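You operate a simulated robot arm through the tools that you are given. There is no shell and no other tool.

You are at the controls of a simulated two-armed robot. One attempt, no reset.

Task
Test the brake with the card's load: GOOD block on the yellow square if the bar stays level, else BAD.
Fine: GOOD is the green block, BAD the red one; the card stands by the control box; switch POWER on to read the angle and off after the block is set; leave the weight on and the brake button alone.

The check looks at the end state, three seconds after you hand in, the way a careful person would. Anything else that was tipped, shoved, dropped, spilled or broken makes it a failure.

Robot
Two 7-joint arms with fingered hands on one trunk that stands fixed in place. Base frame: the origin is at the foot of the trunk, x ahead of it, y to its left, z up; the work surface is at about z = 750. Readings come in mm, degrees, newtons and seconds.
The left shoulder is at [30, 136, 1105], the right one opposite. Each reaches about 1253 mm from its shoulder. Payload 5 kg a hand.
Tool frame (each hand has its own): the origin (TCP) lies between the finger pads and is the grasp point; the fingertips stand 42 mm ahead of it; z points along the fingers, y is the line along which they close. The gripper opens to 208 mm; its body begins 119 mm behind the TCP. The gripper is a hand of 4 fingers: y runs from the thumb to the fingers, the wrist lies at [0, 0, -332] in the tool frame, and closing takes about 1.5 s.
Orientation is told as [roll, pitch, yaw] about the base's x, y, z axes, in that order, counted from this pose: with the fingers straight down and closing along the base's y, the tool's x points along the base's -x, its y along +y and its z along -z.

Tools
- The arms move only by the tool send_rows. It takes "left_steps", "right_steps" or both (then of equal length, played together; a hand with none holds still); each is a list of rows, each a list of 7 numbers: the shift along the base's x, y, z in units of 150 mm (1.0 is 150 mm), then the turn, a rotation vector about the base's x, y, z in units of 180 degrees (1.0 is 180 degrees), then the opening, from 0 (shut) to 1 (fully open). In form: [[x, y, z, rx, ry, rz, gripper], ...]. A call has 1 to 20 rows; each row is the pose to reach, as a shift and turn from the pose commanded when the call began. A call with a number of a shift or a turn outside -1 to 1 is refused whole. Rows are played at 5 a second. More than 50 mm and 8.6 degrees between two rows, or a gripper value outside its range, and nothing of the call is played. Where a pose cannot be reached the arm comes as near as it can. A force on the tool above 90 N (or 10 N above the force at the start of the call, whichever is more), or a blocked arm, ends the call early, and 0.2 s more pass. Each finger travels about 72 mm/s and halts on what it meets, pressing with about 23 N; the grip force reading is that of the motor and also rises with nothing between the fingers. The clock runs only during rows and for 0.2 s after the last one: add rows that repeat a pose to give the fingers time. The reply holds the time, the measured pose of the TCP, the force on the tool along the base axes, the opening and the grip force, in the units named above and with some noise, with the torque about the TCP (base axes, N m) and any sound that the robot's microphone picked up, and new pictures: "views" is both (left out), scene, wrist or none (wrist: the cameras of the hands that moved).
- Cameras (640 x 400 px; columns grow to the right, rows downward): "scene" is now at [62.1, -22.5, 1849]; the picture's right is [-0.33, -0.94, 0.00], its down [-0.70, 0.25, -0.67] and it looks along [0.63, -0.22, -0.75] (base axes); focal length 326 px, centre (320, 200). "left" rides on the left gripper at [-101, 0, -145] in its tool frame; the picture's right is [0.00, -1.00, 0.00], its down [0.82, 0.00, -0.57] and it looks along [0.57, 0.00, 0.82] (tool axes); focal length 261 px, centre (320, 200). "right" rides on the right gripper at [101, 0, -145] in its tool frame; the picture's right is [-0.01, 1.00, 0.00], its down [-0.82, 0.00, -0.57] and it looks along [-0.57, 0.00, 0.82] (tool axes); focal length 261 px, centre (320, 200). There is no depth. A picture from a camera that has moved, and an enlarged one, comes with that camera's place and axes in the base frame and with its lens. The place of the scene camera against the robot may be out by one fixed shift of up to 25 mm in any direction.
- move_column(by): moves the trunk up (or, below 0, down) by that many mm; the arms and the scene camera ride with it, the base frame stays. It gives what a move gives, with no picture.
- grasp_type(shape, hand): the hand has 4 fingers and takes this shape, open, in about a second: jaw (thumb against the fingers, like two jaws); tri (thumb and two fingers); tip (a fingertip pinch); poke (one finger out to press); point (the index stretched); flat (the hand flat); cup (the hand cupped); fist (a fist). The gripper value then closes the fingers along that shape, each until it touches; the sizes above hold for jaw. It gives what a move gives, with no picture.
- pan_tilt(pan, tilt): turns the head with the scene camera to pan (to the left, within 143 degrees either way) and tilt (down, from -29 to 69), counted from straight ahead of the robot. It gives what a move gives, and a new picture of the scene camera.
- inspect(camera, box): a new picture of the part [left, top, right, bottom] of that camera's present view, enlarged. It takes no simulated time.
- sign_off(): hands the job in; it is judged then, once.

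Nothing tells you positions but the pictures and the camera data. Unless the task says otherwise, let go and move clear before handing in.

The tools are called after ">>>" as name(argument=value, ...) on one line, values as JSON. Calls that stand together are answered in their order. send_rows: Moves the arms, as the interface text tells. Its arguments: {"type":"object","properties":{"left_steps":{"type":"array"},"right_steps":{"type":"array"},"views":{"type":"string","enum":["both","scene","wrist","none"]}},"required":[]} The other tools are called the same way: move_column (by) moves the trunk up or down; grasp_type (shape, hand) gives the hand a shape; pan_tilt (pan, tilt) turns the head that bears the scene camera; inspect (camera, box) takes an enlarged picture of a part of a camera's view; sign_off () hands the job in.

At the start:

```text
time: 0.0
left_position: [747.1, 84.1, 1230.3]
left_tcp_rot: [0.1, -0.1, 0.0]
left_contact_force: [0.9, 0.0, 0.3]
left_wrist_torque: [0.0, 0.0, 0.04]
left_width: 208.3
left_finger_force: 0.0
left_shape: jaw
right_position: [704.6, -524.1, 1212.3]
right_tcp_rot: [-0.1, -0.1, 0.0]
right_contact_force: [0.0, -1.4, 1.0]
right_wrist_torque: [0.0, -0.02, 0.01]
right_width: 207.7
right_finger_force: 0.2
right_shape: jaw
trunk travel left (down, up): [-125.0, 365.0]
head pan, tilt (commanded): [-19.2, 48.2]
```

scene: 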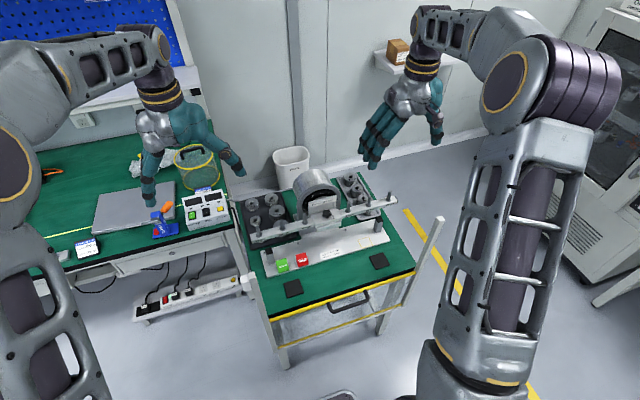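
right: 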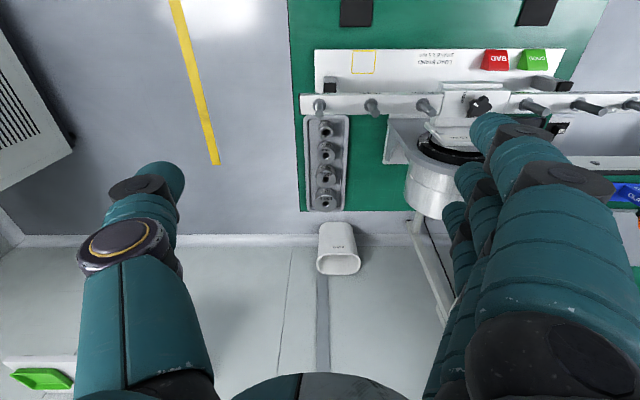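
left: 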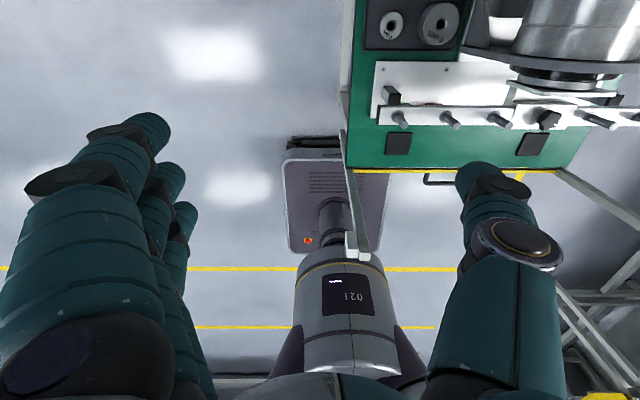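

I see a brake test rig on a green table ahead and to the right, with a bar with pegs, green and red blocks, weight trays, and a control box on the left bench. First I'll take enlarged looks to read the card, the box and the rig.

>>> inspect(camera="scene", box=[220, 160, 420, 300])

>>> inspect(camera="scene", box=[60, 170, 240, 280])

>>> inspect(camera="right", box=[290, 0, 640, 220])

>>> inspect(camera="left", box=[340, 0, 640, 180])

```text
2.86 times, centred on (320, 230) of scene
camera zoom: at [62.1, -22.5, 1849.0], right [-0.33, -0.94, 0.0], down [-0.7, 0.25, -0.67], along [0.63, -0.22, -0.75], focal length 933 px, centre (320, 114)
```

zoom: 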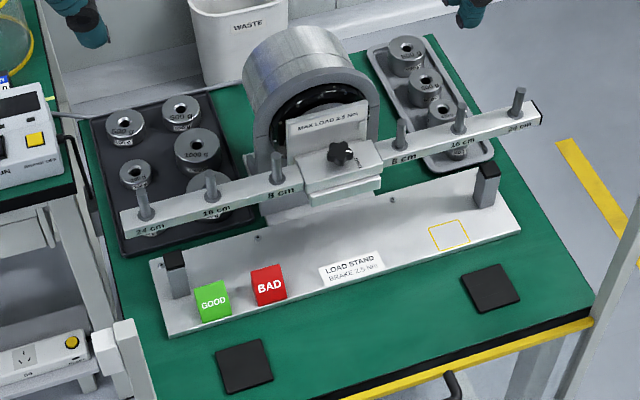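

```text
3.56 times, centred on (150, 225) of scene
camera zoom: at [62.1, -22.5, 1849.0], right [-0.33, -0.94, 0.0], down [-0.7, 0.25, -0.67], along [0.63, -0.22, -0.75], focal length 1161 px, centre (924, 111)
```

zoom: 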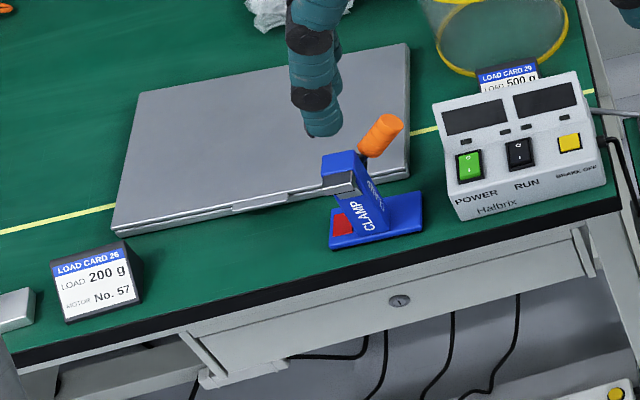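

```text
1.82 times, centred on (465, 110) of right
camera zoom: at [605.4, -522.7, 1357.0], right [0.01, 1.0, 0.0], down [0.82, 0.0, 0.57], along [0.57, 0.0, -0.82], focal length 474 px, centre (56, 364)
```

zoom: 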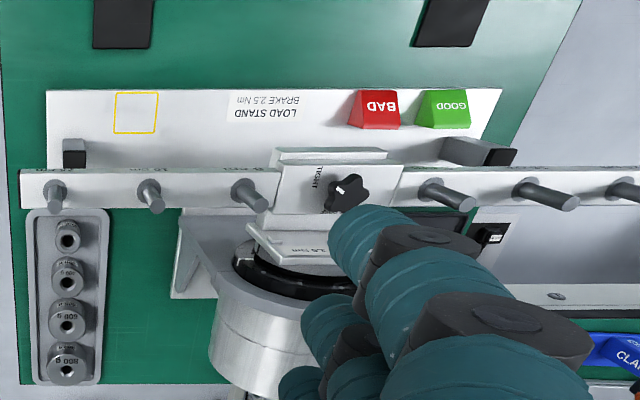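

```text
2.13 times, centred on (490, 90) of left
camera zoom: at [848.6, 84.9, 1376.9], right [0.0, -1.0, 0.0], down [-0.82, 0.0, 0.57], along [-0.57, 0.0, -0.82], focal length 556 px, centre (-43, 435)
```

zoom: 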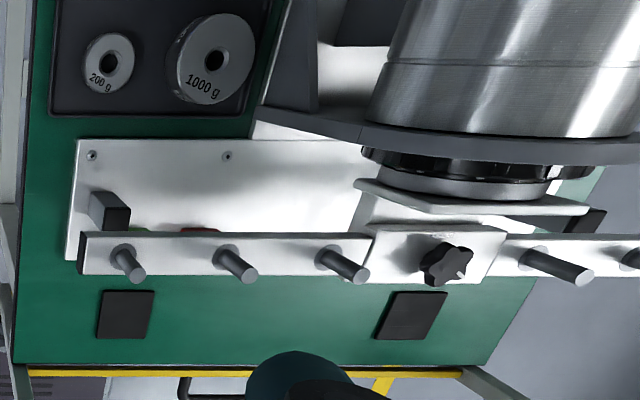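

Two cards are visible: card 26 (200 g) off to the left and card 29 (500 g) right behind the control box, partly hidden. I'll zoom further and then turn the head for a better view.

>>> inspect(camera="scene", box=[180, 180, 240, 230])

>>> inspect(camera="scene", box=[230, 180, 310, 240])

>>> inspect(camera="scene", box=[300, 165, 410, 235])

>>> inspect(camera="right", box=[295, 80, 395, 215])

```text
8.00 times, centred on (210, 205) of scene
camera zoom: at [62.1, -22.5, 1849.0], right [-0.33, -0.94, 0.0], down [-0.7, 0.25, -0.67], along [0.63, -0.22, -0.75], focal length 2612 px, centre (1200, 160)
```

zoom: 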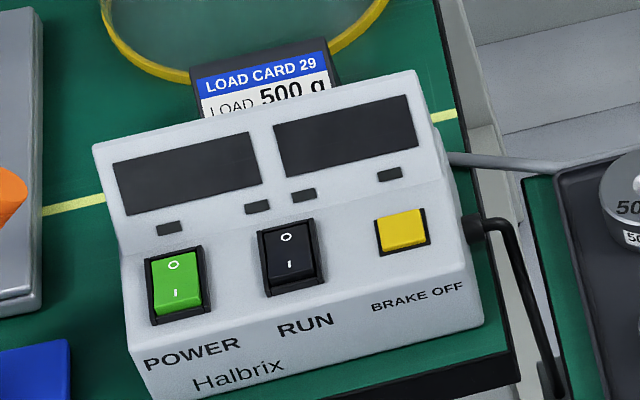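

```text
6.67 times, centred on (270, 210) of scene
camera zoom: at [62.1, -22.5, 1849.0], right [-0.33, -0.94, 0.0], down [-0.7, 0.25, -0.67], along [0.63, -0.22, -0.75], focal length 2177 px, centre (653, 133)
```

zoom: 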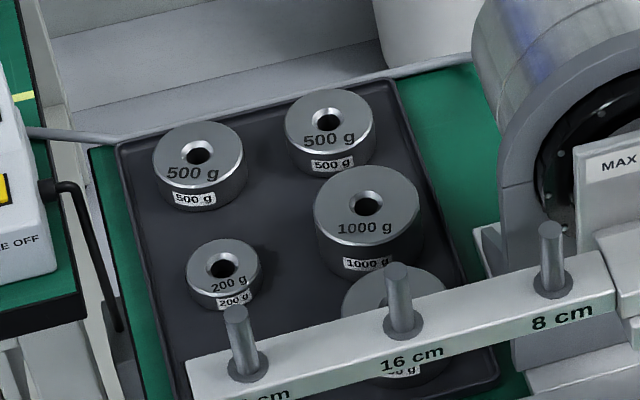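

```text
5.71 times, centred on (355, 200) of scene
camera zoom: at [62.1, -22.5, 1849.0], right [-0.33, -0.94, 0.0], down [-0.7, 0.25, -0.67], along [0.63, -0.22, -0.75], focal length 1866 px, centre (120, 200)
```

zoom: 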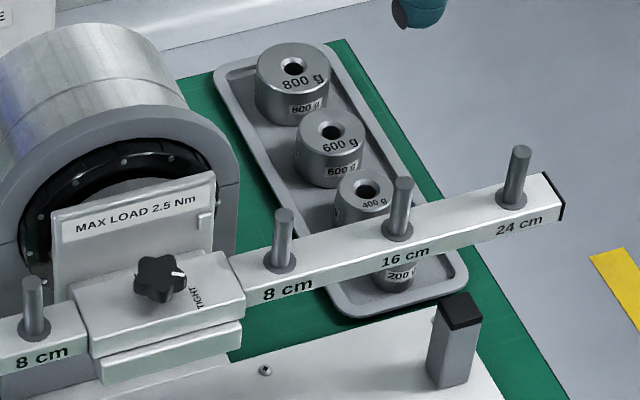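

```text
2.96 times, centred on (345, 148) of right
camera zoom: at [605.4, -522.7, 1357.0], right [0.01, 1.0, 0.0], down [0.82, 0.0, 0.57], along [0.57, 0.0, -0.82], focal length 772 px, centre (246, 356)
```

zoom: 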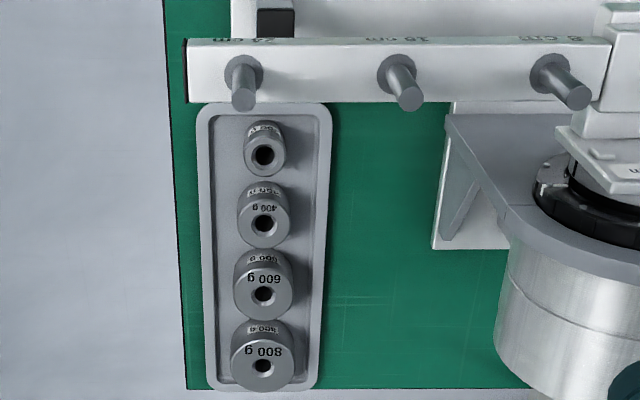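

The card beside the box (card 29) is half hidden, so I'll raise the trunk, which carries the head, and look down over the box.

>>> move_column(by=330)

```text
time: 3.2
left_position: [747.0, 83.3, 1560.4]
left_tcp_rot: [-0.1, -0.1, 0.1]
left_contact_force: [0.0, -0.2, -0.6]
left_wrist_torque: [0.03, -0.01, -0.02]
left_width: 207.6
left_finger_force: 0.1
left_shape: jaw
right_position: [705.6, -523.4, 1542.0]
right_tcp_rot: [0.0, -0.1, 0.0]
right_contact_force: [-0.1, 0.0, 0.5]
right_wrist_torque: [-0.03, -0.04, 0.0]
right_width: 207.8
right_finger_force: 0.0
right_shape: jaw
trunk travel left (down, up): [-455.0, 35.0]
head pan, tilt (commanded): [-19.2, 48.2]
```

The trunk is up by 330 mm. Now I turn the head toward the control box.

>>> pan_tilt(pan=5, tilt=52)

>>> inspect(camera="scene", box=[220, 120, 420, 245])

```text
time: 4.1
left_position: [747.2, 84.5, 1561.2]
left_tcp_rot: [0.0, 0.1, 0.0]
left_contact_force: [0.3, -0.5, 0.2]
left_wrist_torque: [-0.01, -0.05, -0.01]
left_width: 207.8
left_finger_force: 0.0
left_shape: jaw
right_position: [705.4, -523.2, 1542.5]
right_tcp_rot: [0.0, 0.0, 0.0]
right_contact_force: [0.2, 0.2, -0.9]
right_wrist_torque: [0.0, -0.01, -0.02]
right_width: 208.0
right_finger_force: 0.2
right_shape: jaw
trunk travel left (down, up): [-455.0, 35.0]
head pan, tilt (commanded): [5.0, 52.0]
camera scene: at [62.6, 9.8, 2173.9], right [0.09, -1.0, 0.0], down [-0.79, -0.07, -0.62], along [0.61, 0.05, -0.79], focal length 326 px, centre (320, 200)
```

scene: 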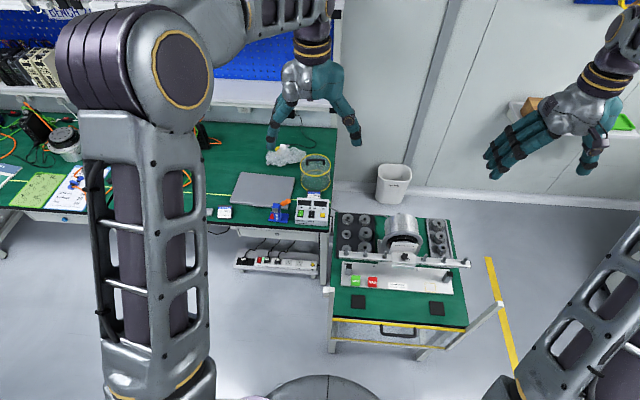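

```text
3.20 times, centred on (320, 182) of scene
camera zoom: at [62.6, 9.8, 2173.9], right [0.09, -1.0, 0.0], down [-0.79, -0.07, -0.62], along [0.61, 0.05, -0.79], focal length 1045 px, centre (320, 256)
```

zoom: 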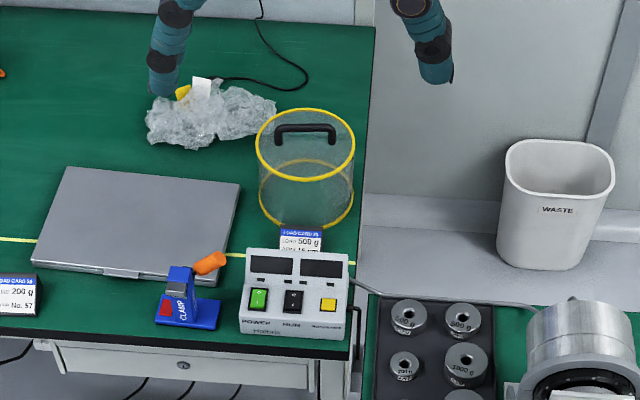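

>>> inspect(camera="scene", box=[295, 180, 335, 205])

>>> inspect(camera="scene", box=[325, 200, 475, 320])

>>> inspect(camera="scene", box=[0, 60, 240, 230])

```text
16.00 times, centred on (315, 192) of scene
camera zoom: at [62.6, 9.8, 2173.9], right [0.09, -1.0, 0.0], down [-0.79, -0.07, -0.62], along [0.61, 0.05, -0.79], focal length 5225 px, centre (400, 320)
```

zoom: 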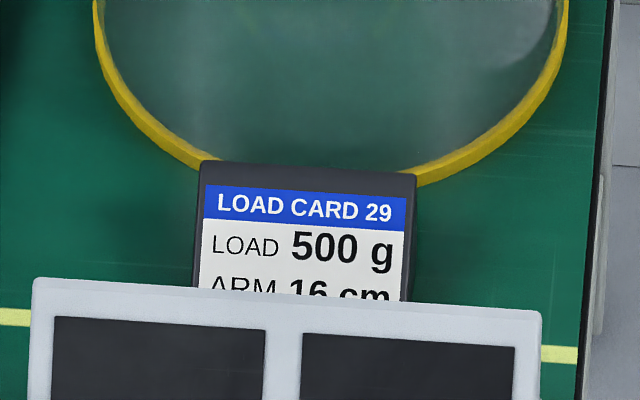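

```text
3.33 times, centred on (400, 260) of scene
camera zoom: at [62.6, 9.8, 2173.9], right [0.09, -1.0, 0.0], down [-0.79, -0.07, -0.62], along [0.61, 0.05, -0.79], focal length 1088 px, centre (53, 0)
```

zoom: 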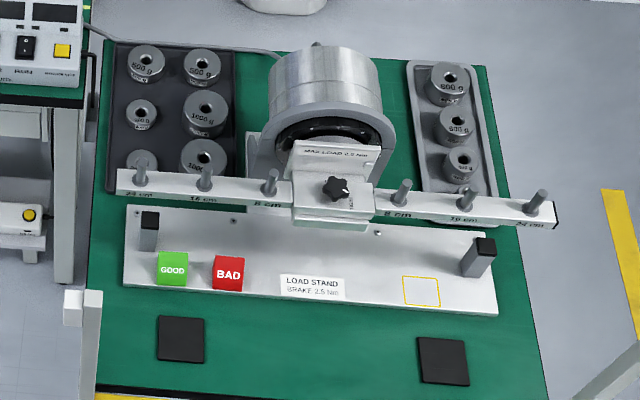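

```text
2.35 times, centred on (120, 145) of scene
camera zoom: at [62.6, 9.8, 2173.9], right [0.09, -1.0, 0.0], down [-0.79, -0.07, -0.62], along [0.61, 0.05, -0.79], focal length 768 px, centre (791, 329)
```

zoom: 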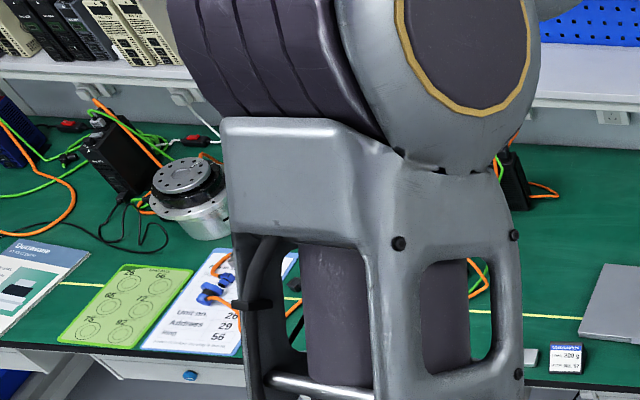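

Card 29 by the box says LOAD 500 g, ARM 16 cm, with more text possibly hidden below. I'll bring the left hand's camera above the box to read the rest.

>>> send_rows(left_steps=[[0.2, 0.06, 0, 0, -0.039, 0, 1], [0.4, 0.12, 0, 0, -0.078, 0, 1], [0.6, 0.18, 0, 0, -0.117, 0, 1], [0.8, 0.24, 0, 0, -0.156, 0, 1], [1.0, 0.3, 0, 0, -0.194, 0, 1], [1.0, 0.3, 0, 0, -0.194, 0, 1]], views="both")

```text
time: 5.5
left_position: [896.9, 127.2, 1561.7]
left_tcp_rot: [0.0, -35.0, 0.0]
left_contact_force: [-0.1, 0.1, 0.4]
left_wrist_torque: [0.01, 0.0, 0.02]
left_width: 207.8
left_finger_force: 0.0
left_shape: jaw
right_position: [705.8, -523.2, 1542.7]
right_tcp_rot: [0.0, 0.0, -0.1]
right_contact_force: [-0.7, -1.3, -0.7]
right_wrist_torque: [0.0, 0.0, 0.01]
right_width: 207.2
right_finger_force: 0.0
right_shape: jaw
trunk travel left (down, up): [-455.0, 35.0]
head pan, tilt (commanded): [5.0, 52.0]
camera scene: at [62.5, 9.9, 2173.9], right [0.09, -1.0, 0.0], down [-0.79, -0.07, -0.62], along [0.61, 0.05, -0.79], focal length 326 px, centre (320, 200)
camera left: at [897.5, 129.1, 1740.2], right [0.0, -1.0, 0.0], down [-1.0, 0.0, 0.0], along [0.0, 0.0, -1.0], focal length 261 px, centre (320, 200)
```

scene: 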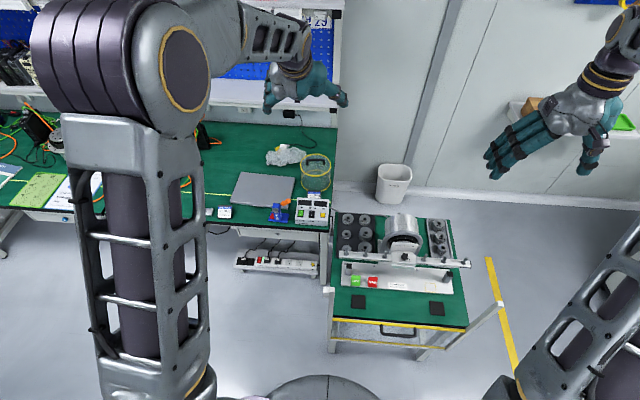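
left: 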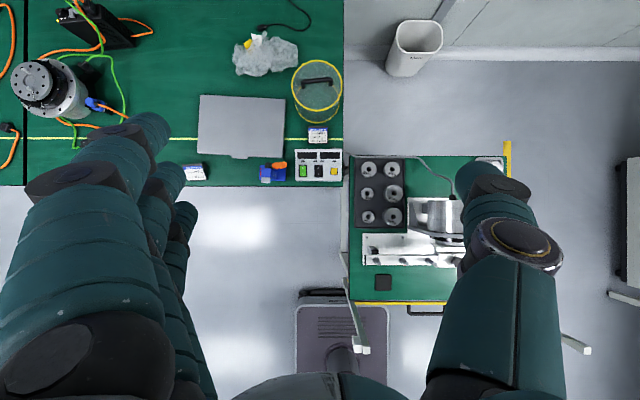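

The left camera now looks straight down, with card and box in view. I zoom in on the card, the box and the weight tray.

>>> inspect(camera="left", box=[290, 120, 346, 155])

>>> inspect(camera="left", box=[345, 150, 465, 225])

>>> inspect(camera="left", box=[290, 140, 350, 185])

>>> inspect(camera="left", box=[345, 200, 475, 300])

```text
11.43 times, centred on (318, 138) of left
camera zoom: at [897.5, 129.1, 1740.2], right [0.0, -1.0, 0.0], down [-1.0, 0.0, 0.0], along [0.0, 0.0, -1.0], focal length 2979 px, centre (343, 914)
```

zoom: 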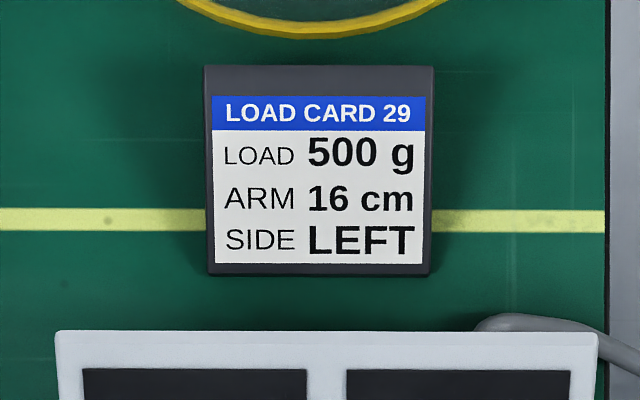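

```text
5.33 times, centred on (405, 188) of left
camera zoom: at [897.5, 129.1, 1740.2], right [0.0, -1.0, 0.0], down [-1.0, 0.0, 0.0], along [0.0, 0.0, -1.0], focal length 1390 px, centre (-133, 267)
```

zoom: 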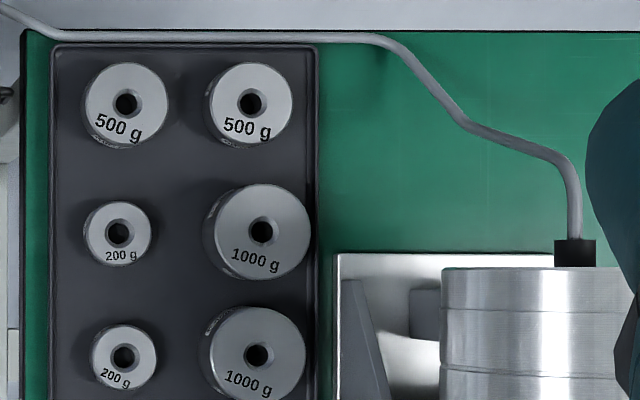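

```text
8.89 times, centred on (320, 162) of left
camera zoom: at [897.5, 129.1, 1740.2], right [0.0, -1.0, 0.0], down [-1.0, 0.0, 0.0], along [0.0, 0.0, -1.0], focal length 2317 px, centre (320, 533)
```

zoom: 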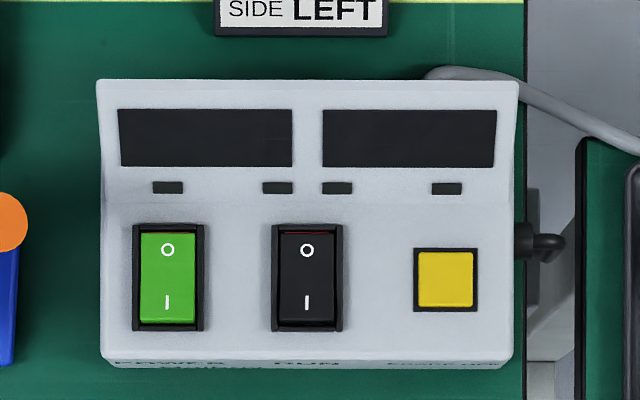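

```text
4.00 times, centred on (410, 250) of left
camera zoom: at [897.5, 129.1, 1740.2], right [0.0, -1.0, 0.0], down [-1.0, 0.0, 0.0], along [0.0, 0.0, -1.0], focal length 1043 px, centre (-40, 0)
```

zoom: 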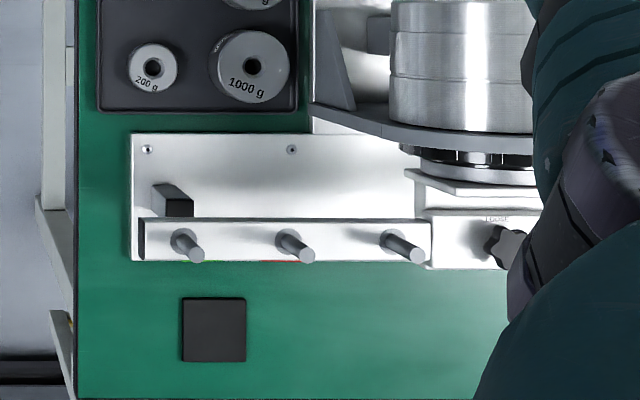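

The card asks for 500 g at 16 cm on the LEFT side. The hub knob has TIGHT and LOOSE marks, so I check how it is set and whether the bar is level now.

>>> inspect(camera="scene", box=[390, 240, 420, 262])

>>> inspect(camera="right", box=[290, 0, 640, 220])

>>> inspect(camera="scene", box=[330, 225, 480, 320])

```text
16.00 times, centred on (405, 251) of scene
camera zoom: at [62.5, 9.9, 2173.9], right [0.09, -1.0, 0.0], down [-0.79, -0.07, -0.62], along [0.61, 0.05, -0.79], focal length 5225 px, centre (-1040, -616)
```

zoom: 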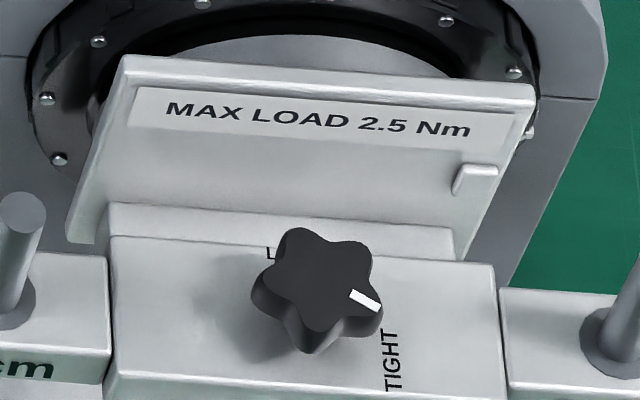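

```text
1.82 times, centred on (465, 110) of right
camera zoom: at [605.3, -522.8, 1687.0], right [0.0, 1.0, 0.0], down [0.82, 0.0, 0.57], along [0.57, 0.0, -0.82], focal length 474 px, centre (56, 364)
```

zoom: 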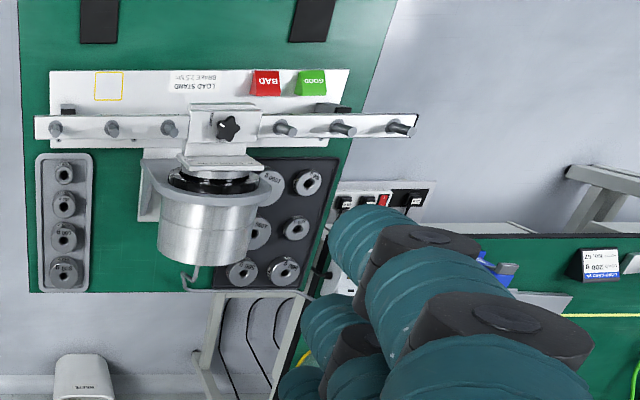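

```text
4.21 times, centred on (405, 272) of scene
camera zoom: at [62.5, 9.9, 2173.9], right [0.09, -1.0, 0.0], down [-0.79, -0.07, -0.62], along [0.61, 0.05, -0.79], focal length 1375 px, centre (-38, -105)
```

zoom: 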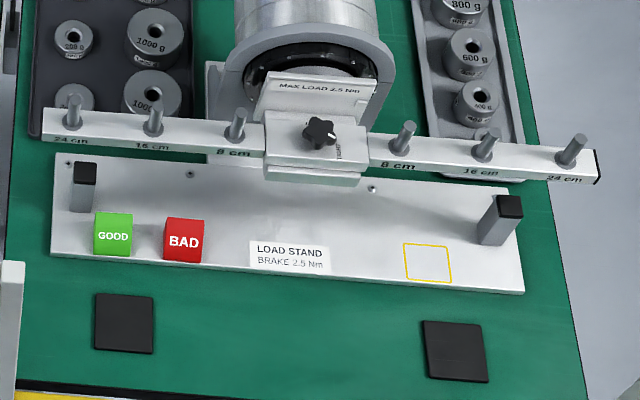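

>>> inspect(camera="right", box=[390, 50, 440, 85])

>>> inspect(camera="left", box=[440, 200, 480, 228])

```text
11.43 times, centred on (415, 68) of right
camera zoom: at [605.3, -522.8, 1687.0], right [0.0, 1.0, 0.0], down [0.82, 0.0, 0.57], along [0.57, 0.0, -0.82], focal length 2979 px, centre (-766, 1714)
```

zoom: 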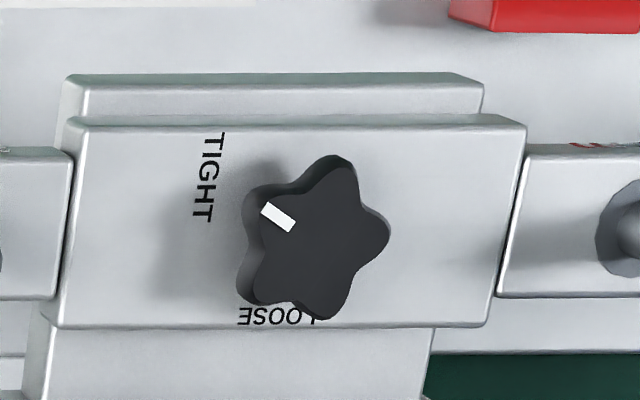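

```text
14.29 times, centred on (460, 214) of left
camera zoom: at [897.5, 129.1, 1740.2], right [0.0, -1.0, 0.0], down [-1.0, 0.0, 0.0], along [0.0, 0.0, -1.0], focal length 3724 px, centre (-1680, 0)
```

zoom: 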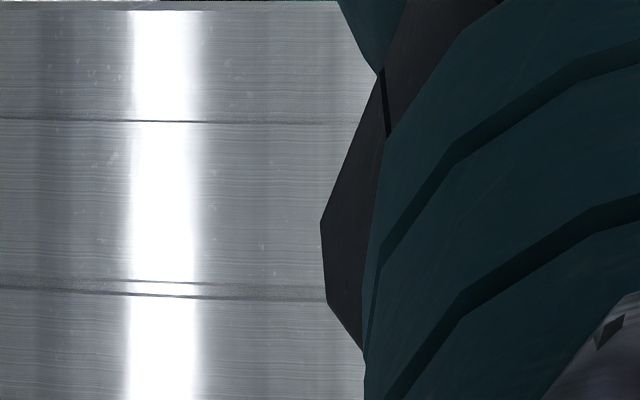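

The knob points to TIGHT, so the hub is fine. Now I look closely at the two rocker switches (RUN shows a red sliver) and at the weights' labels.

>>> inspect(camera="left", box=[300, 158, 332, 180])

>>> inspect(camera="scene", box=[295, 195, 335, 225])

>>> inspect(camera="scene", box=[335, 205, 385, 250])

>>> inspect(camera="scene", box=[240, 80, 370, 200])

```text
16.00 times, centred on (316, 169) of left
camera zoom: at [897.5, 129.1, 1740.2], right [0.0, -1.0, 0.0], down [-1.0, 0.0, 0.0], along [0.0, 0.0, -1.0], focal length 4170 px, centre (384, 696)
```

zoom: 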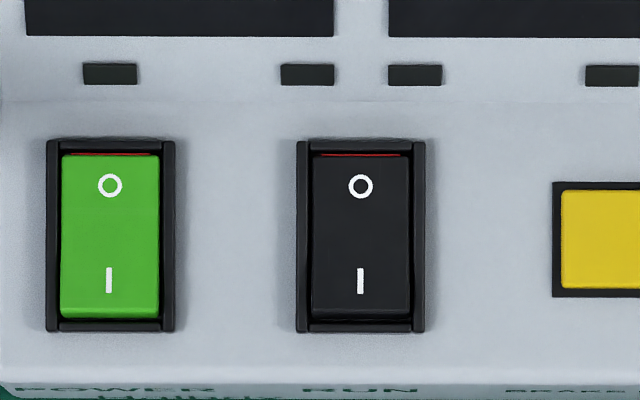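

```text
13.33 times, centred on (315, 210) of scene
camera zoom: at [62.5, 9.9, 2173.9], right [0.09, -1.0, 0.0], down [-0.79, -0.07, -0.62], along [0.61, 0.05, -0.79], focal length 4354 px, centre (387, 67)
```

zoom: 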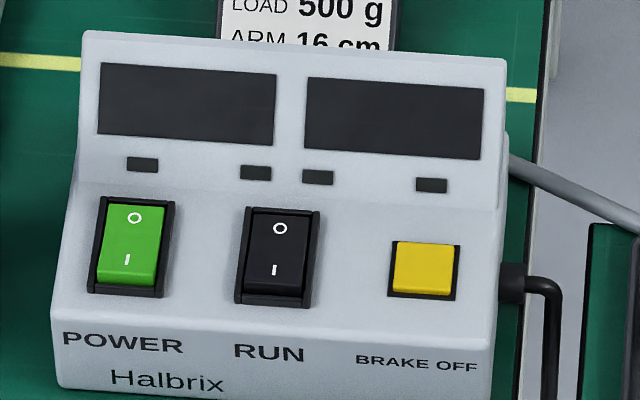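

```text
8.89 times, centred on (360, 228) of scene
camera zoom: at [62.5, 9.9, 2173.9], right [0.09, -1.0, 0.0], down [-0.79, -0.07, -0.62], along [0.61, 0.05, -0.79], focal length 2903 px, centre (-36, -44)
```

zoom: 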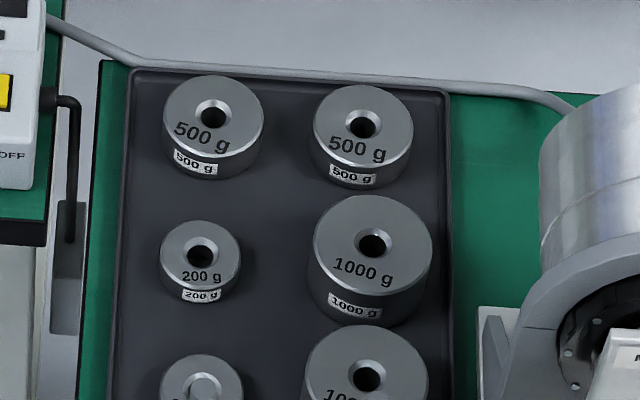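

```text
3.33 times, centred on (305, 140) of scene
camera zoom: at [62.5, 9.9, 2173.9], right [0.09, -1.0, 0.0], down [-0.79, -0.07, -0.62], along [0.61, 0.05, -0.79], focal length 1088 px, centre (370, 400)
```

zoom: 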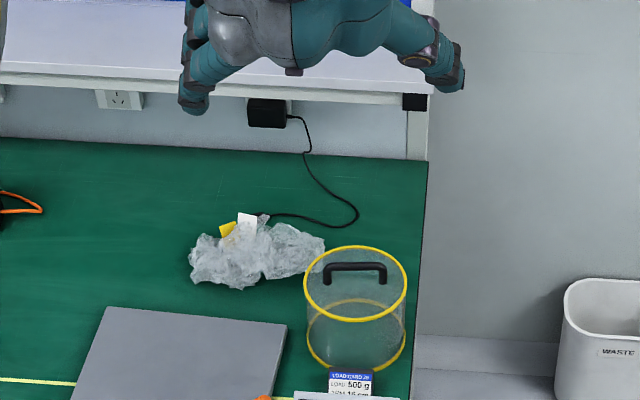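

Both rockers look alike with the displays dark, so both POWER and RUN are off; two honest 500 g weights sit at the rear of the dark tray. I'll lower the trunk back for reach and shape the left hand for poking the POWER rocker.

>>> move_column(by=-330)

>>> grasp_type(hand="left", shape="poke")

>>> pan_tilt(pan=0, tilt=45)

>>> inspect(camera="left", box=[0, 0, 640, 400])

```text
time: 8.8
left_position: [896.7, 126.6, 1233.8]
left_tcp_rot: [-0.1, -35.0, 0.0]
left_contact_force: [-0.4, -0.2, 0.1]
left_wrist_torque: [0.01, -0.04, -0.02]
left_width: 207.9
left_finger_force: 0.0
left_shape: jaw
right_position: [705.2, -523.2, 1213.4]
right_tcp_rot: [0.0, 0.1, -0.1]
right_contact_force: [0.3, 0.0, -0.6]
right_wrist_torque: [0.04, 0.0, 0.05]
right_width: 207.6
right_finger_force: 0.2
right_shape: jaw
trunk travel left (down, up): [-125.0, 365.0]
head pan, tilt (commanded): [5.0, 52.0]
```

```text
time: 9.7
left_position: [899.3, 128.7, 1232.5]
left_tcp_rot: [0.0, -34.9, -0.1]
left_contact_force: [-1.0, 0.4, 0.7]
left_wrist_torque: [0.02, -0.02, 0.02]
left_width: 0.0
left_finger_force: 0.1
left_shape: poke
right_position: [705.7, -523.2, 1212.4]
right_tcp_rot: [0.0, 0.0, -0.1]
right_contact_force: [-0.2, -0.7, 0.6]
right_wrist_torque: [0.0, 0.0, 0.04]
right_width: 207.9
right_finger_force: 0.0
right_shape: jaw
trunk travel left (down, up): [-125.0, 365.0]
head pan, tilt (commanded): [5.0, 52.0]
```

```text
time: 10.4
left_position: [898.2, 128.5, 1232.3]
left_tcp_rot: [0.0, -34.9, 0.0]
left_contact_force: [-0.4, -0.6, -0.5]
left_wrist_torque: [0.0, -0.04, 0.02]
left_width: 0.1
left_finger_force: 0.0
left_shape: poke
right_position: [705.0, -523.9, 1213.2]
right_tcp_rot: [0.0, 0.1, 0.0]
right_contact_force: [0.2, -0.1, 1.1]
right_wrist_torque: [0.0, 0.0, 0.01]
right_width: 207.7
right_finger_force: 0.1
right_shape: jaw
trunk travel left (down, up): [-125.0, 365.0]
head pan, tilt (commanded): [0.0, 45.0]
camera scene: at [69.2, 3.5, 1853.4], right [0.0, -1.0, 0.0], down [-0.71, 0.0, -0.71], along [0.71, 0.0, -0.71], focal length 326 px, centre (320, 200)
```

scene: 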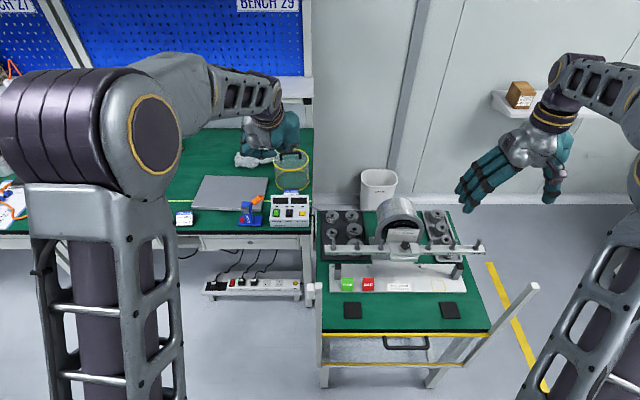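

```text
1.00 times, centred on (320, 200) of left (not enlarged: the box is as wide or as high as the picture)
camera zoom: at [897.5, 129.3, 1410.0], right [0.0, -1.0, 0.0], down [-1.0, 0.0, 0.0], along [0.0, 0.0, -1.0], focal length 261 px, centre (320, 200)
```

zoom: 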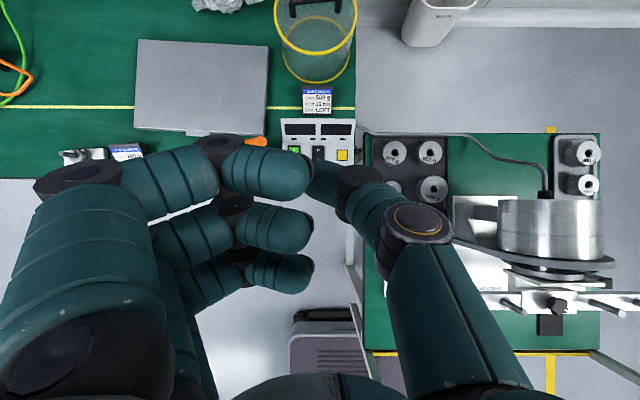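

The hand is in poke shape, and I want to see which fingertip leads. I zoom on the left hand from the scene camera.

>>> inspect(camera="scene", box=[225, 90, 325, 165])

>>> inspect(camera="left", box=[200, 100, 440, 250])

```text
5.33 times, centred on (275, 128) of scene
camera zoom: at [69.2, 3.5, 1853.4], right [0.0, -1.0, 0.0], down [-0.71, 0.0, -0.71], along [0.71, 0.0, -0.71], focal length 1742 px, centre (560, 587)
```

zoom: 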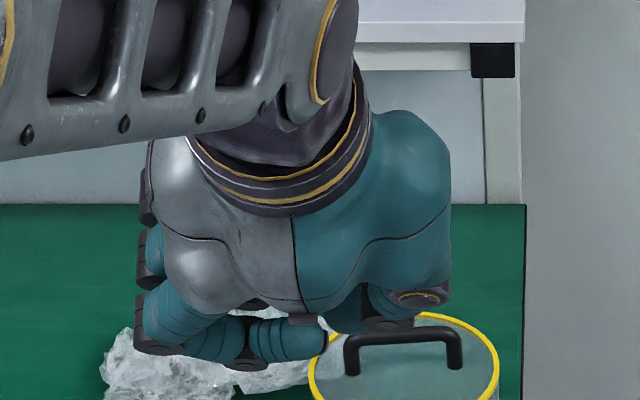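

```text
2.67 times, centred on (320, 175) of left
camera zoom: at [897.5, 129.3, 1410.0], right [0.0, -1.0, 0.0], down [-1.0, 0.0, 0.0], along [0.0, 0.0, -1.0], focal length 695 px, centre (320, 267)
```

zoom: 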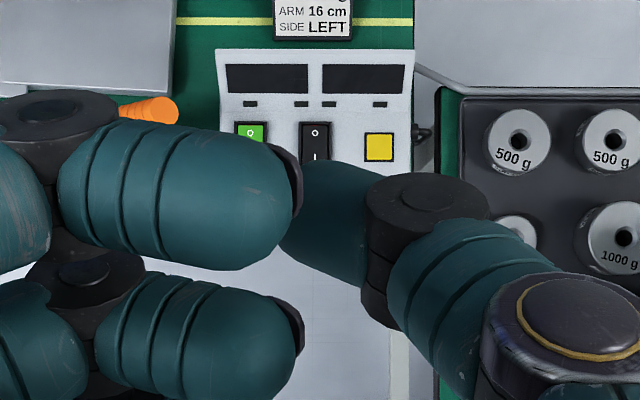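

>>> grasp_type(hand="left", shape="point")

>>> inspect(camera="left", box=[0, 0, 640, 400])

>>> inspect(camera="scene", box=[225, 90, 325, 165])

```text
time: 11.3
left_position: [896.1, 128.0, 1231.6]
left_tcp_rot: [0.0, -34.9, 0.0]
left_contact_force: [0.1, 0.4, -0.7]
left_wrist_torque: [0.0, 0.01, -0.03]
left_width: 201.6
left_finger_force: 0.0
left_shape: point
right_position: [705.9, -523.7, 1211.9]
right_tcp_rot: [-0.1, 0.0, 0.0]
right_contact_force: [0.2, 0.9, -0.9]
right_wrist_torque: [0.0, 0.0, 0.01]
right_width: 208.0
right_finger_force: 0.1
right_shape: jaw
trunk travel left (down, up): [-125.0, 365.0]
head pan, tilt (commanded): [0.0, 45.0]
```

```text
1.00 times, centred on (320, 200) of left (not enlarged: the box is as wide or as high as the picture)
camera zoom: at [897.5, 129.2, 1410.0], right [0.0, -1.0, 0.0], down [-1.0, 0.0, 0.0], along [0.0, 0.0, -1.0], focal length 261 px, centre (320, 200)
```

zoom: 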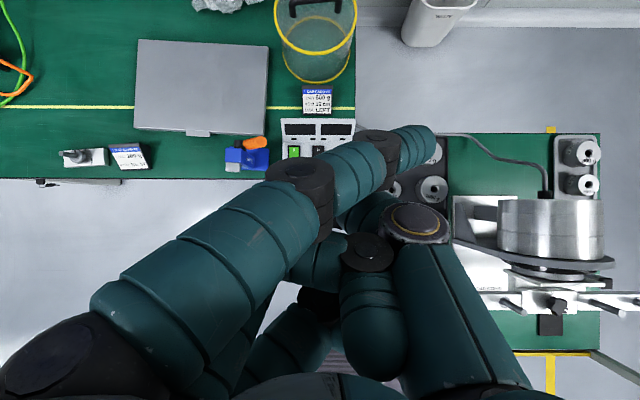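

```text
5.33 times, centred on (275, 128) of scene
camera zoom: at [69.2, 3.4, 1853.4], right [0.0, -1.0, 0.0], down [-0.71, 0.0, -0.71], along [0.71, 0.0, -0.71], focal length 1742 px, centre (560, 587)
```

zoom: 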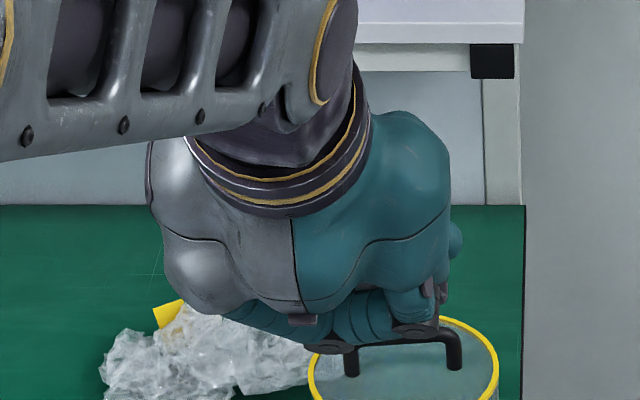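

In "point" the index slants across; "poke" looked closed. I'll try poke with the gripper value at 1 and then look again.

>>> grasp_type(hand="left", shape="poke")

>>> send_rows(left_steps=[[0, 0, 0, 0, 0, 0, 1], [0, 0, 0, 0, 0, 0, 1], [0, 0, 0, 0, 0, 0, 1], [0, 0, 0, 0, 0, 0, 1], [0, 0, 0, 0, 0, 0, 1], [0, 0, 0, 0, 0, 0, 1], [0, 0, 0, 0, 0, 0, 1]], views="wrist")

>>> send_rows(left_steps=[[0, 0, 0, 0, 0, 0, 0], [0, 0, 0, 0, 0, 0, 0], [0, 0, 0, 0, 0, 0, 0], [0, 0, 0, 0, 0, 0, 0], [0, 0, 0, 0, 0, 0, 0], [0, 0, 0, 0, 0, 0, 0], [0, 0, 0, 0, 0, 0, 0], [0, 0, 0, 0, 0, 0, 0]], views="wrist")

```text
time: 12.2
left_position: [898.4, 128.3, 1232.8]
left_tcp_rot: [-0.1, -34.9, 0.0]
left_contact_force: [0.6, 0.3, -0.1]
left_wrist_torque: [0.0, -0.01, 0.0]
left_width: 0.0
left_finger_force: 0.1
left_shape: poke
right_position: [704.5, -524.1, 1212.5]
right_tcp_rot: [-0.1, 0.0, 0.0]
right_contact_force: [0.4, 0.7, 0.4]
right_wrist_torque: [0.04, -0.01, 0.01]
right_width: 207.8
right_finger_force: 0.0
right_shape: jaw
trunk travel left (down, up): [-125.0, 365.0]
head pan, tilt (commanded): [0.0, 45.0]
```

```text
time: 13.8
left_position: [897.5, 129.4, 1232.3]
left_tcp_rot: [0.0, -35.0, 0.1]
left_contact_force: [-0.2, -0.2, -0.7]
left_wrist_torque: [0.02, 0.0, 0.0]
left_width: 0.0
left_finger_force: 0.1
left_shape: poke
right_position: [705.0, -524.3, 1212.7]
right_tcp_rot: [0.1, 0.0, 0.0]
right_contact_force: [0.4, 0.1, 0.1]
right_wrist_torque: [0.01, 0.01, -0.01]
right_width: 208.1
right_finger_force: 0.1
right_shape: jaw
trunk travel left (down, up): [-125.0, 365.0]
head pan, tilt (commanded): [0.0, 45.0]
camera left: at [897.5, 129.3, 1410.0], right [0.0, -1.0, 0.0], down [-1.0, 0.0, 0.0], along [0.0, 0.0, -1.0], focal length 261 px, centre (320, 200)
```

left: 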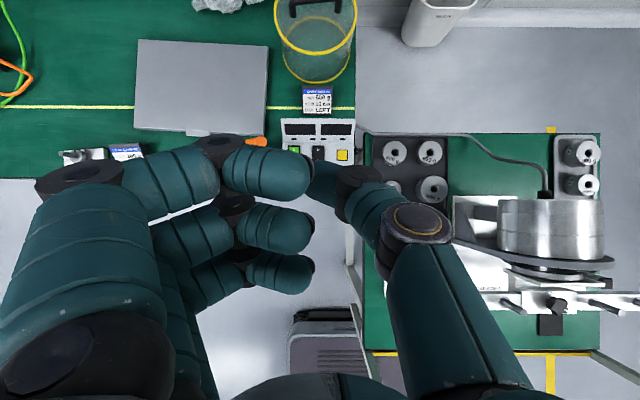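

```text
time: 15.6
left_position: [896.5, 127.2, 1232.7]
left_tcp_rot: [0.0, -35.0, 0.0]
left_contact_force: [0.7, -0.2, -0.3]
left_wrist_torque: [0.02, 0.01, 0.03]
left_width: 0.1
left_finger_force: 0.0
left_shape: poke
right_position: [704.3, -524.0, 1212.5]
right_tcp_rot: [0.0, 0.0, 0.0]
right_contact_force: [-0.4, 0.0, 0.2]
right_wrist_torque: [0.0, 0.02, 0.01]
right_width: 207.9
right_finger_force: 0.0
right_shape: jaw
trunk travel left (down, up): [-125.0, 365.0]
head pan, tilt (commanded): [0.0, 45.0]
camera left: at [897.5, 129.3, 1410.0], right [0.0, -1.0, 0.0], down [-1.0, 0.0, 0.0], along [0.0, 0.0, -1.0], focal length 261 px, centre (320, 200)
```

left: 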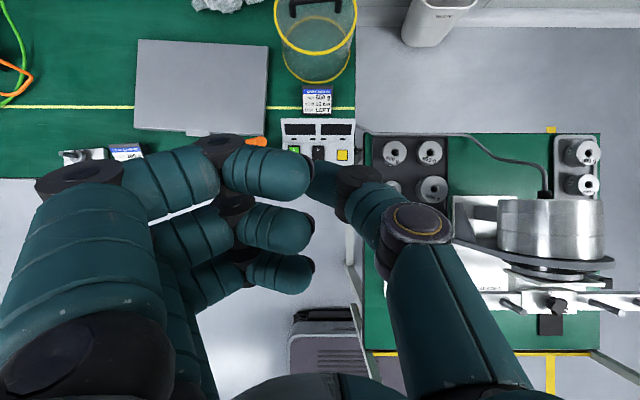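

Poke doesn't depend on the gripper value. To see which tip leads, I'll turn the left hand upright and view it from the scene camera.

>>> send_rows(left_steps=[[-0.1, 0, 0.1, 0, 0.039, 0, 0], [-0.2, 0, 0.2, 0, 0.078, 0, 0], [-0.3, 0, 0.3, 0, 0.117, 0, 0], [-0.4, 0, 0.4, 0, 0.156, 0, 0], [-0.5, 0, 0.5, 0, 0.194, 0, 0], [-0.5, 0, 0.5, 0, 0.194, 0, 0]], views="both")

>>> inspect(camera="scene", box=[215, 80, 335, 170])

```text
time: 17.0
left_position: [821.2, 127.8, 1307.9]
left_tcp_rot: [0.0, 0.1, 0.1]
left_contact_force: [-0.4, -0.5, 0.1]
left_wrist_torque: [-0.02, -0.05, -0.01]
left_width: 0.2
left_finger_force: 0.1
left_shape: poke
right_position: [704.1, -523.5, 1213.3]
right_tcp_rot: [0.1, 0.0, 0.0]
right_contact_force: [-0.5, 0.2, 0.3]
right_wrist_torque: [0.01, -0.05, 0.0]
right_width: 207.9
right_finger_force: 0.1
right_shape: jaw
trunk travel left (down, up): [-125.0, 365.0]
head pan, tilt (commanded): [0.0, 45.0]
camera scene: at [68.1, 3.7, 1853.5], right [0.0, -1.0, 0.0], down [-0.71, 0.0, -0.71], along [0.71, 0.0, -0.71], focal length 326 px, centre (320, 200)
camera left: at [922.6, 128.3, 1453.5], right [0.0, -1.0, 0.0], down [-0.82, 0.0, 0.57], along [-0.57, 0.0, -0.82], focal length 261 px, centre (320, 200)
```

scene: 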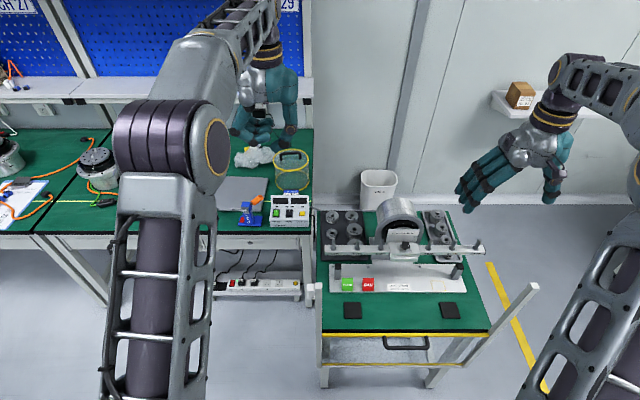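
left: 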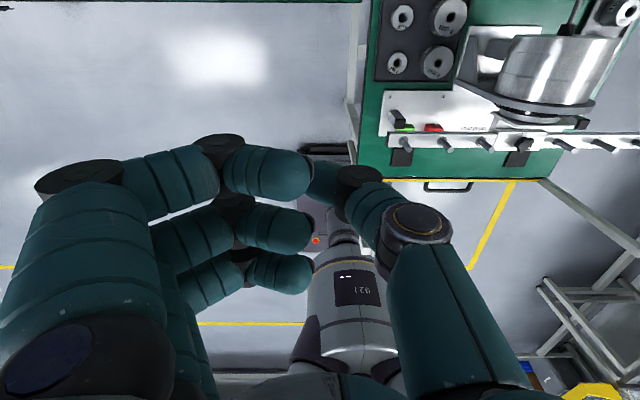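

```text
4.44 times, centred on (275, 125) of scene
camera zoom: at [68.1, 3.7, 1853.5], right [0.0, -1.0, 0.0], down [-0.71, 0.0, -0.71], along [0.71, 0.0, -0.71], focal length 1451 px, centre (520, 533)
```

zoom: 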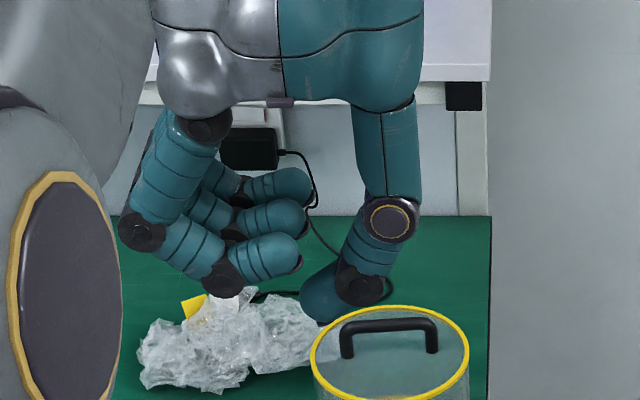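

In poke shape the thumb tip leads (about 30 mm past the TCP) with the fingers curled on the +y side. To keep those fingers off the clamp's handle left of the box, I'll yaw the left hand +90° so they hang toward the robot.

>>> send_rows(left_steps=[[0, 0, 0, 0, 0, 0.045, 0], [0, 0, 0, 0, 0, 0.09, 0], [0, 0, 0, 0, 0, 0.135, 0], [0, 0, 0, 0, 0, 0.18, 0], [0, 0, 0, 0, 0, 0.225, 0], [0, 0, 0, 0, 0, 0.27, 0], [0, 0, 0, 0, 0, 0.315, 0], [0, 0, 0, 0, 0, 0.36, 0], [0, 0, 0, 0, 0, 0.405, 0], [0, 0, 0, 0, 0, 0.45, 0], [0, 0, 0, 0, 0, 0.495, 0], [0, 0, 0, 0, 0, 0.5, 0], [0, 0, 0, 0, 0, 0.5, 0]], views="both")

```text
time: 19.8
left_position: [822.2, 127.3, 1305.9]
left_tcp_rot: [0.0, 0.0, 90.0]
left_contact_force: [0.5, -1.5, 0.7]
left_wrist_torque: [0.13, 0.01, 0.04]
left_width: 0.0
left_finger_force: 0.1
left_shape: poke
right_position: [704.3, -525.6, 1212.6]
right_tcp_rot: [0.0, -0.1, -0.1]
right_contact_force: [0.8, -0.9, -1.6]
right_wrist_torque: [0.14, 0.03, -0.01]
right_width: 207.9
right_finger_force: 0.0
right_shape: jaw
trunk travel left (down, up): [-125.0, 365.0]
head pan, tilt (commanded): [0.0, 45.0]
camera scene: at [69.5, 2.0, 1853.4], right [0.0, -1.0, 0.0], down [-0.71, 0.0, -0.71], along [0.71, 0.0, -0.71], focal length 326 px, centre (320, 200)
camera left: at [822.4, 228.1, 1453.0], right [1.0, 0.0, 0.0], down [0.0, -0.82, 0.57], along [0.0, -0.57, -0.82], focal length 261 px, centre (320, 200)
```

scene: 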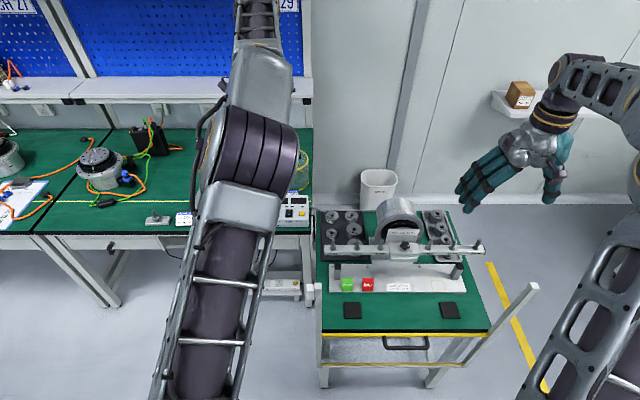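
left: 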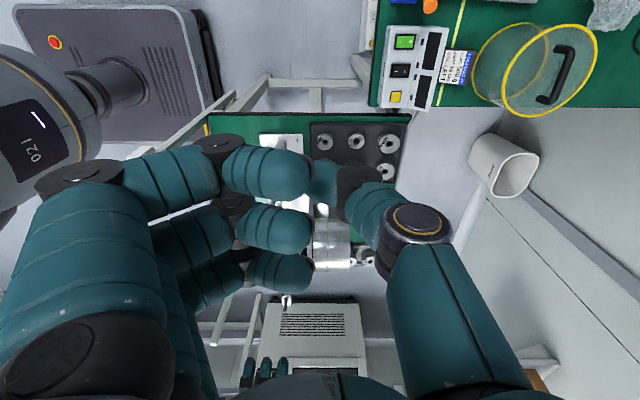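

Yaw works. From this second viewpoint I'll triangulate the POWER rocker.

>>> inspect(camera="left", box=[370, 10, 480, 115])

>>> inspect(camera="left", box=[380, 25, 428, 60])

```text
3.81 times, centred on (425, 62) of left
camera zoom: at [822.4, 228.1, 1453.0], right [1.0, 0.0, 0.0], down [0.0, -0.82, 0.57], along [0.0, -0.57, -0.82], focal length 993 px, centre (-80, 724)
```

zoom: 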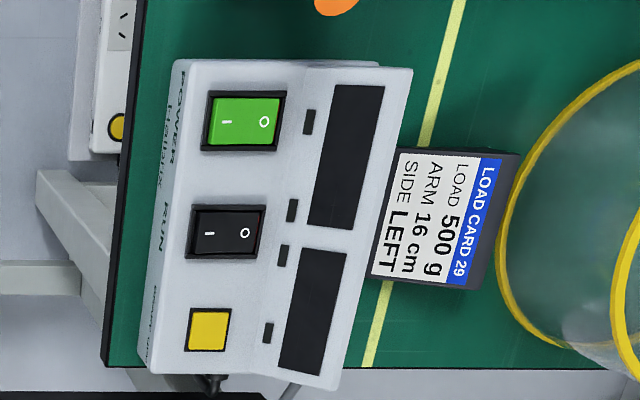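

```text
11.43 times, centred on (404, 42) of left
camera zoom: at [822.4, 228.1, 1453.0], right [1.0, 0.0, 0.0], down [0.0, -0.82, 0.57], along [0.0, -0.57, -0.82], focal length 2979 px, centre (-640, 2000)
```

zoom: 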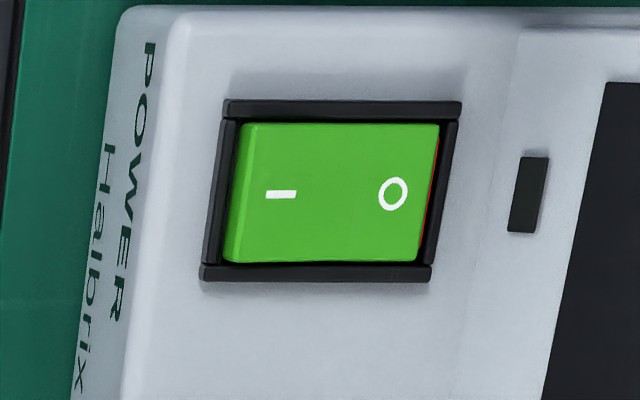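

>>> inspect(camera="left", box=[260, 140, 400, 240])

```text
4.00 times, centred on (330, 190) of left
camera zoom: at [822.4, 228.1, 1453.0], right [1.0, 0.0, 0.0], down [0.0, -0.82, 0.57], along [0.0, -0.57, -0.82], focal length 1043 px, centre (280, 240)
```

zoom: 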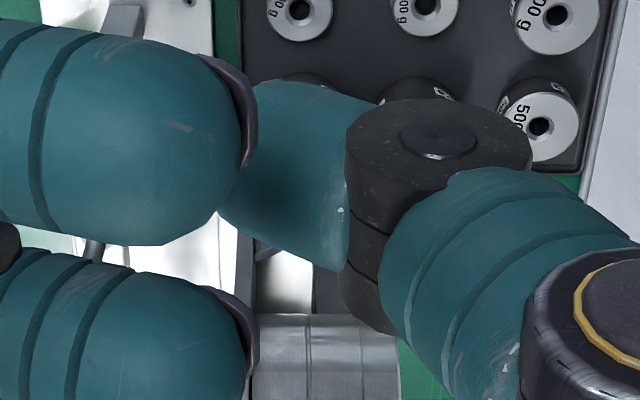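

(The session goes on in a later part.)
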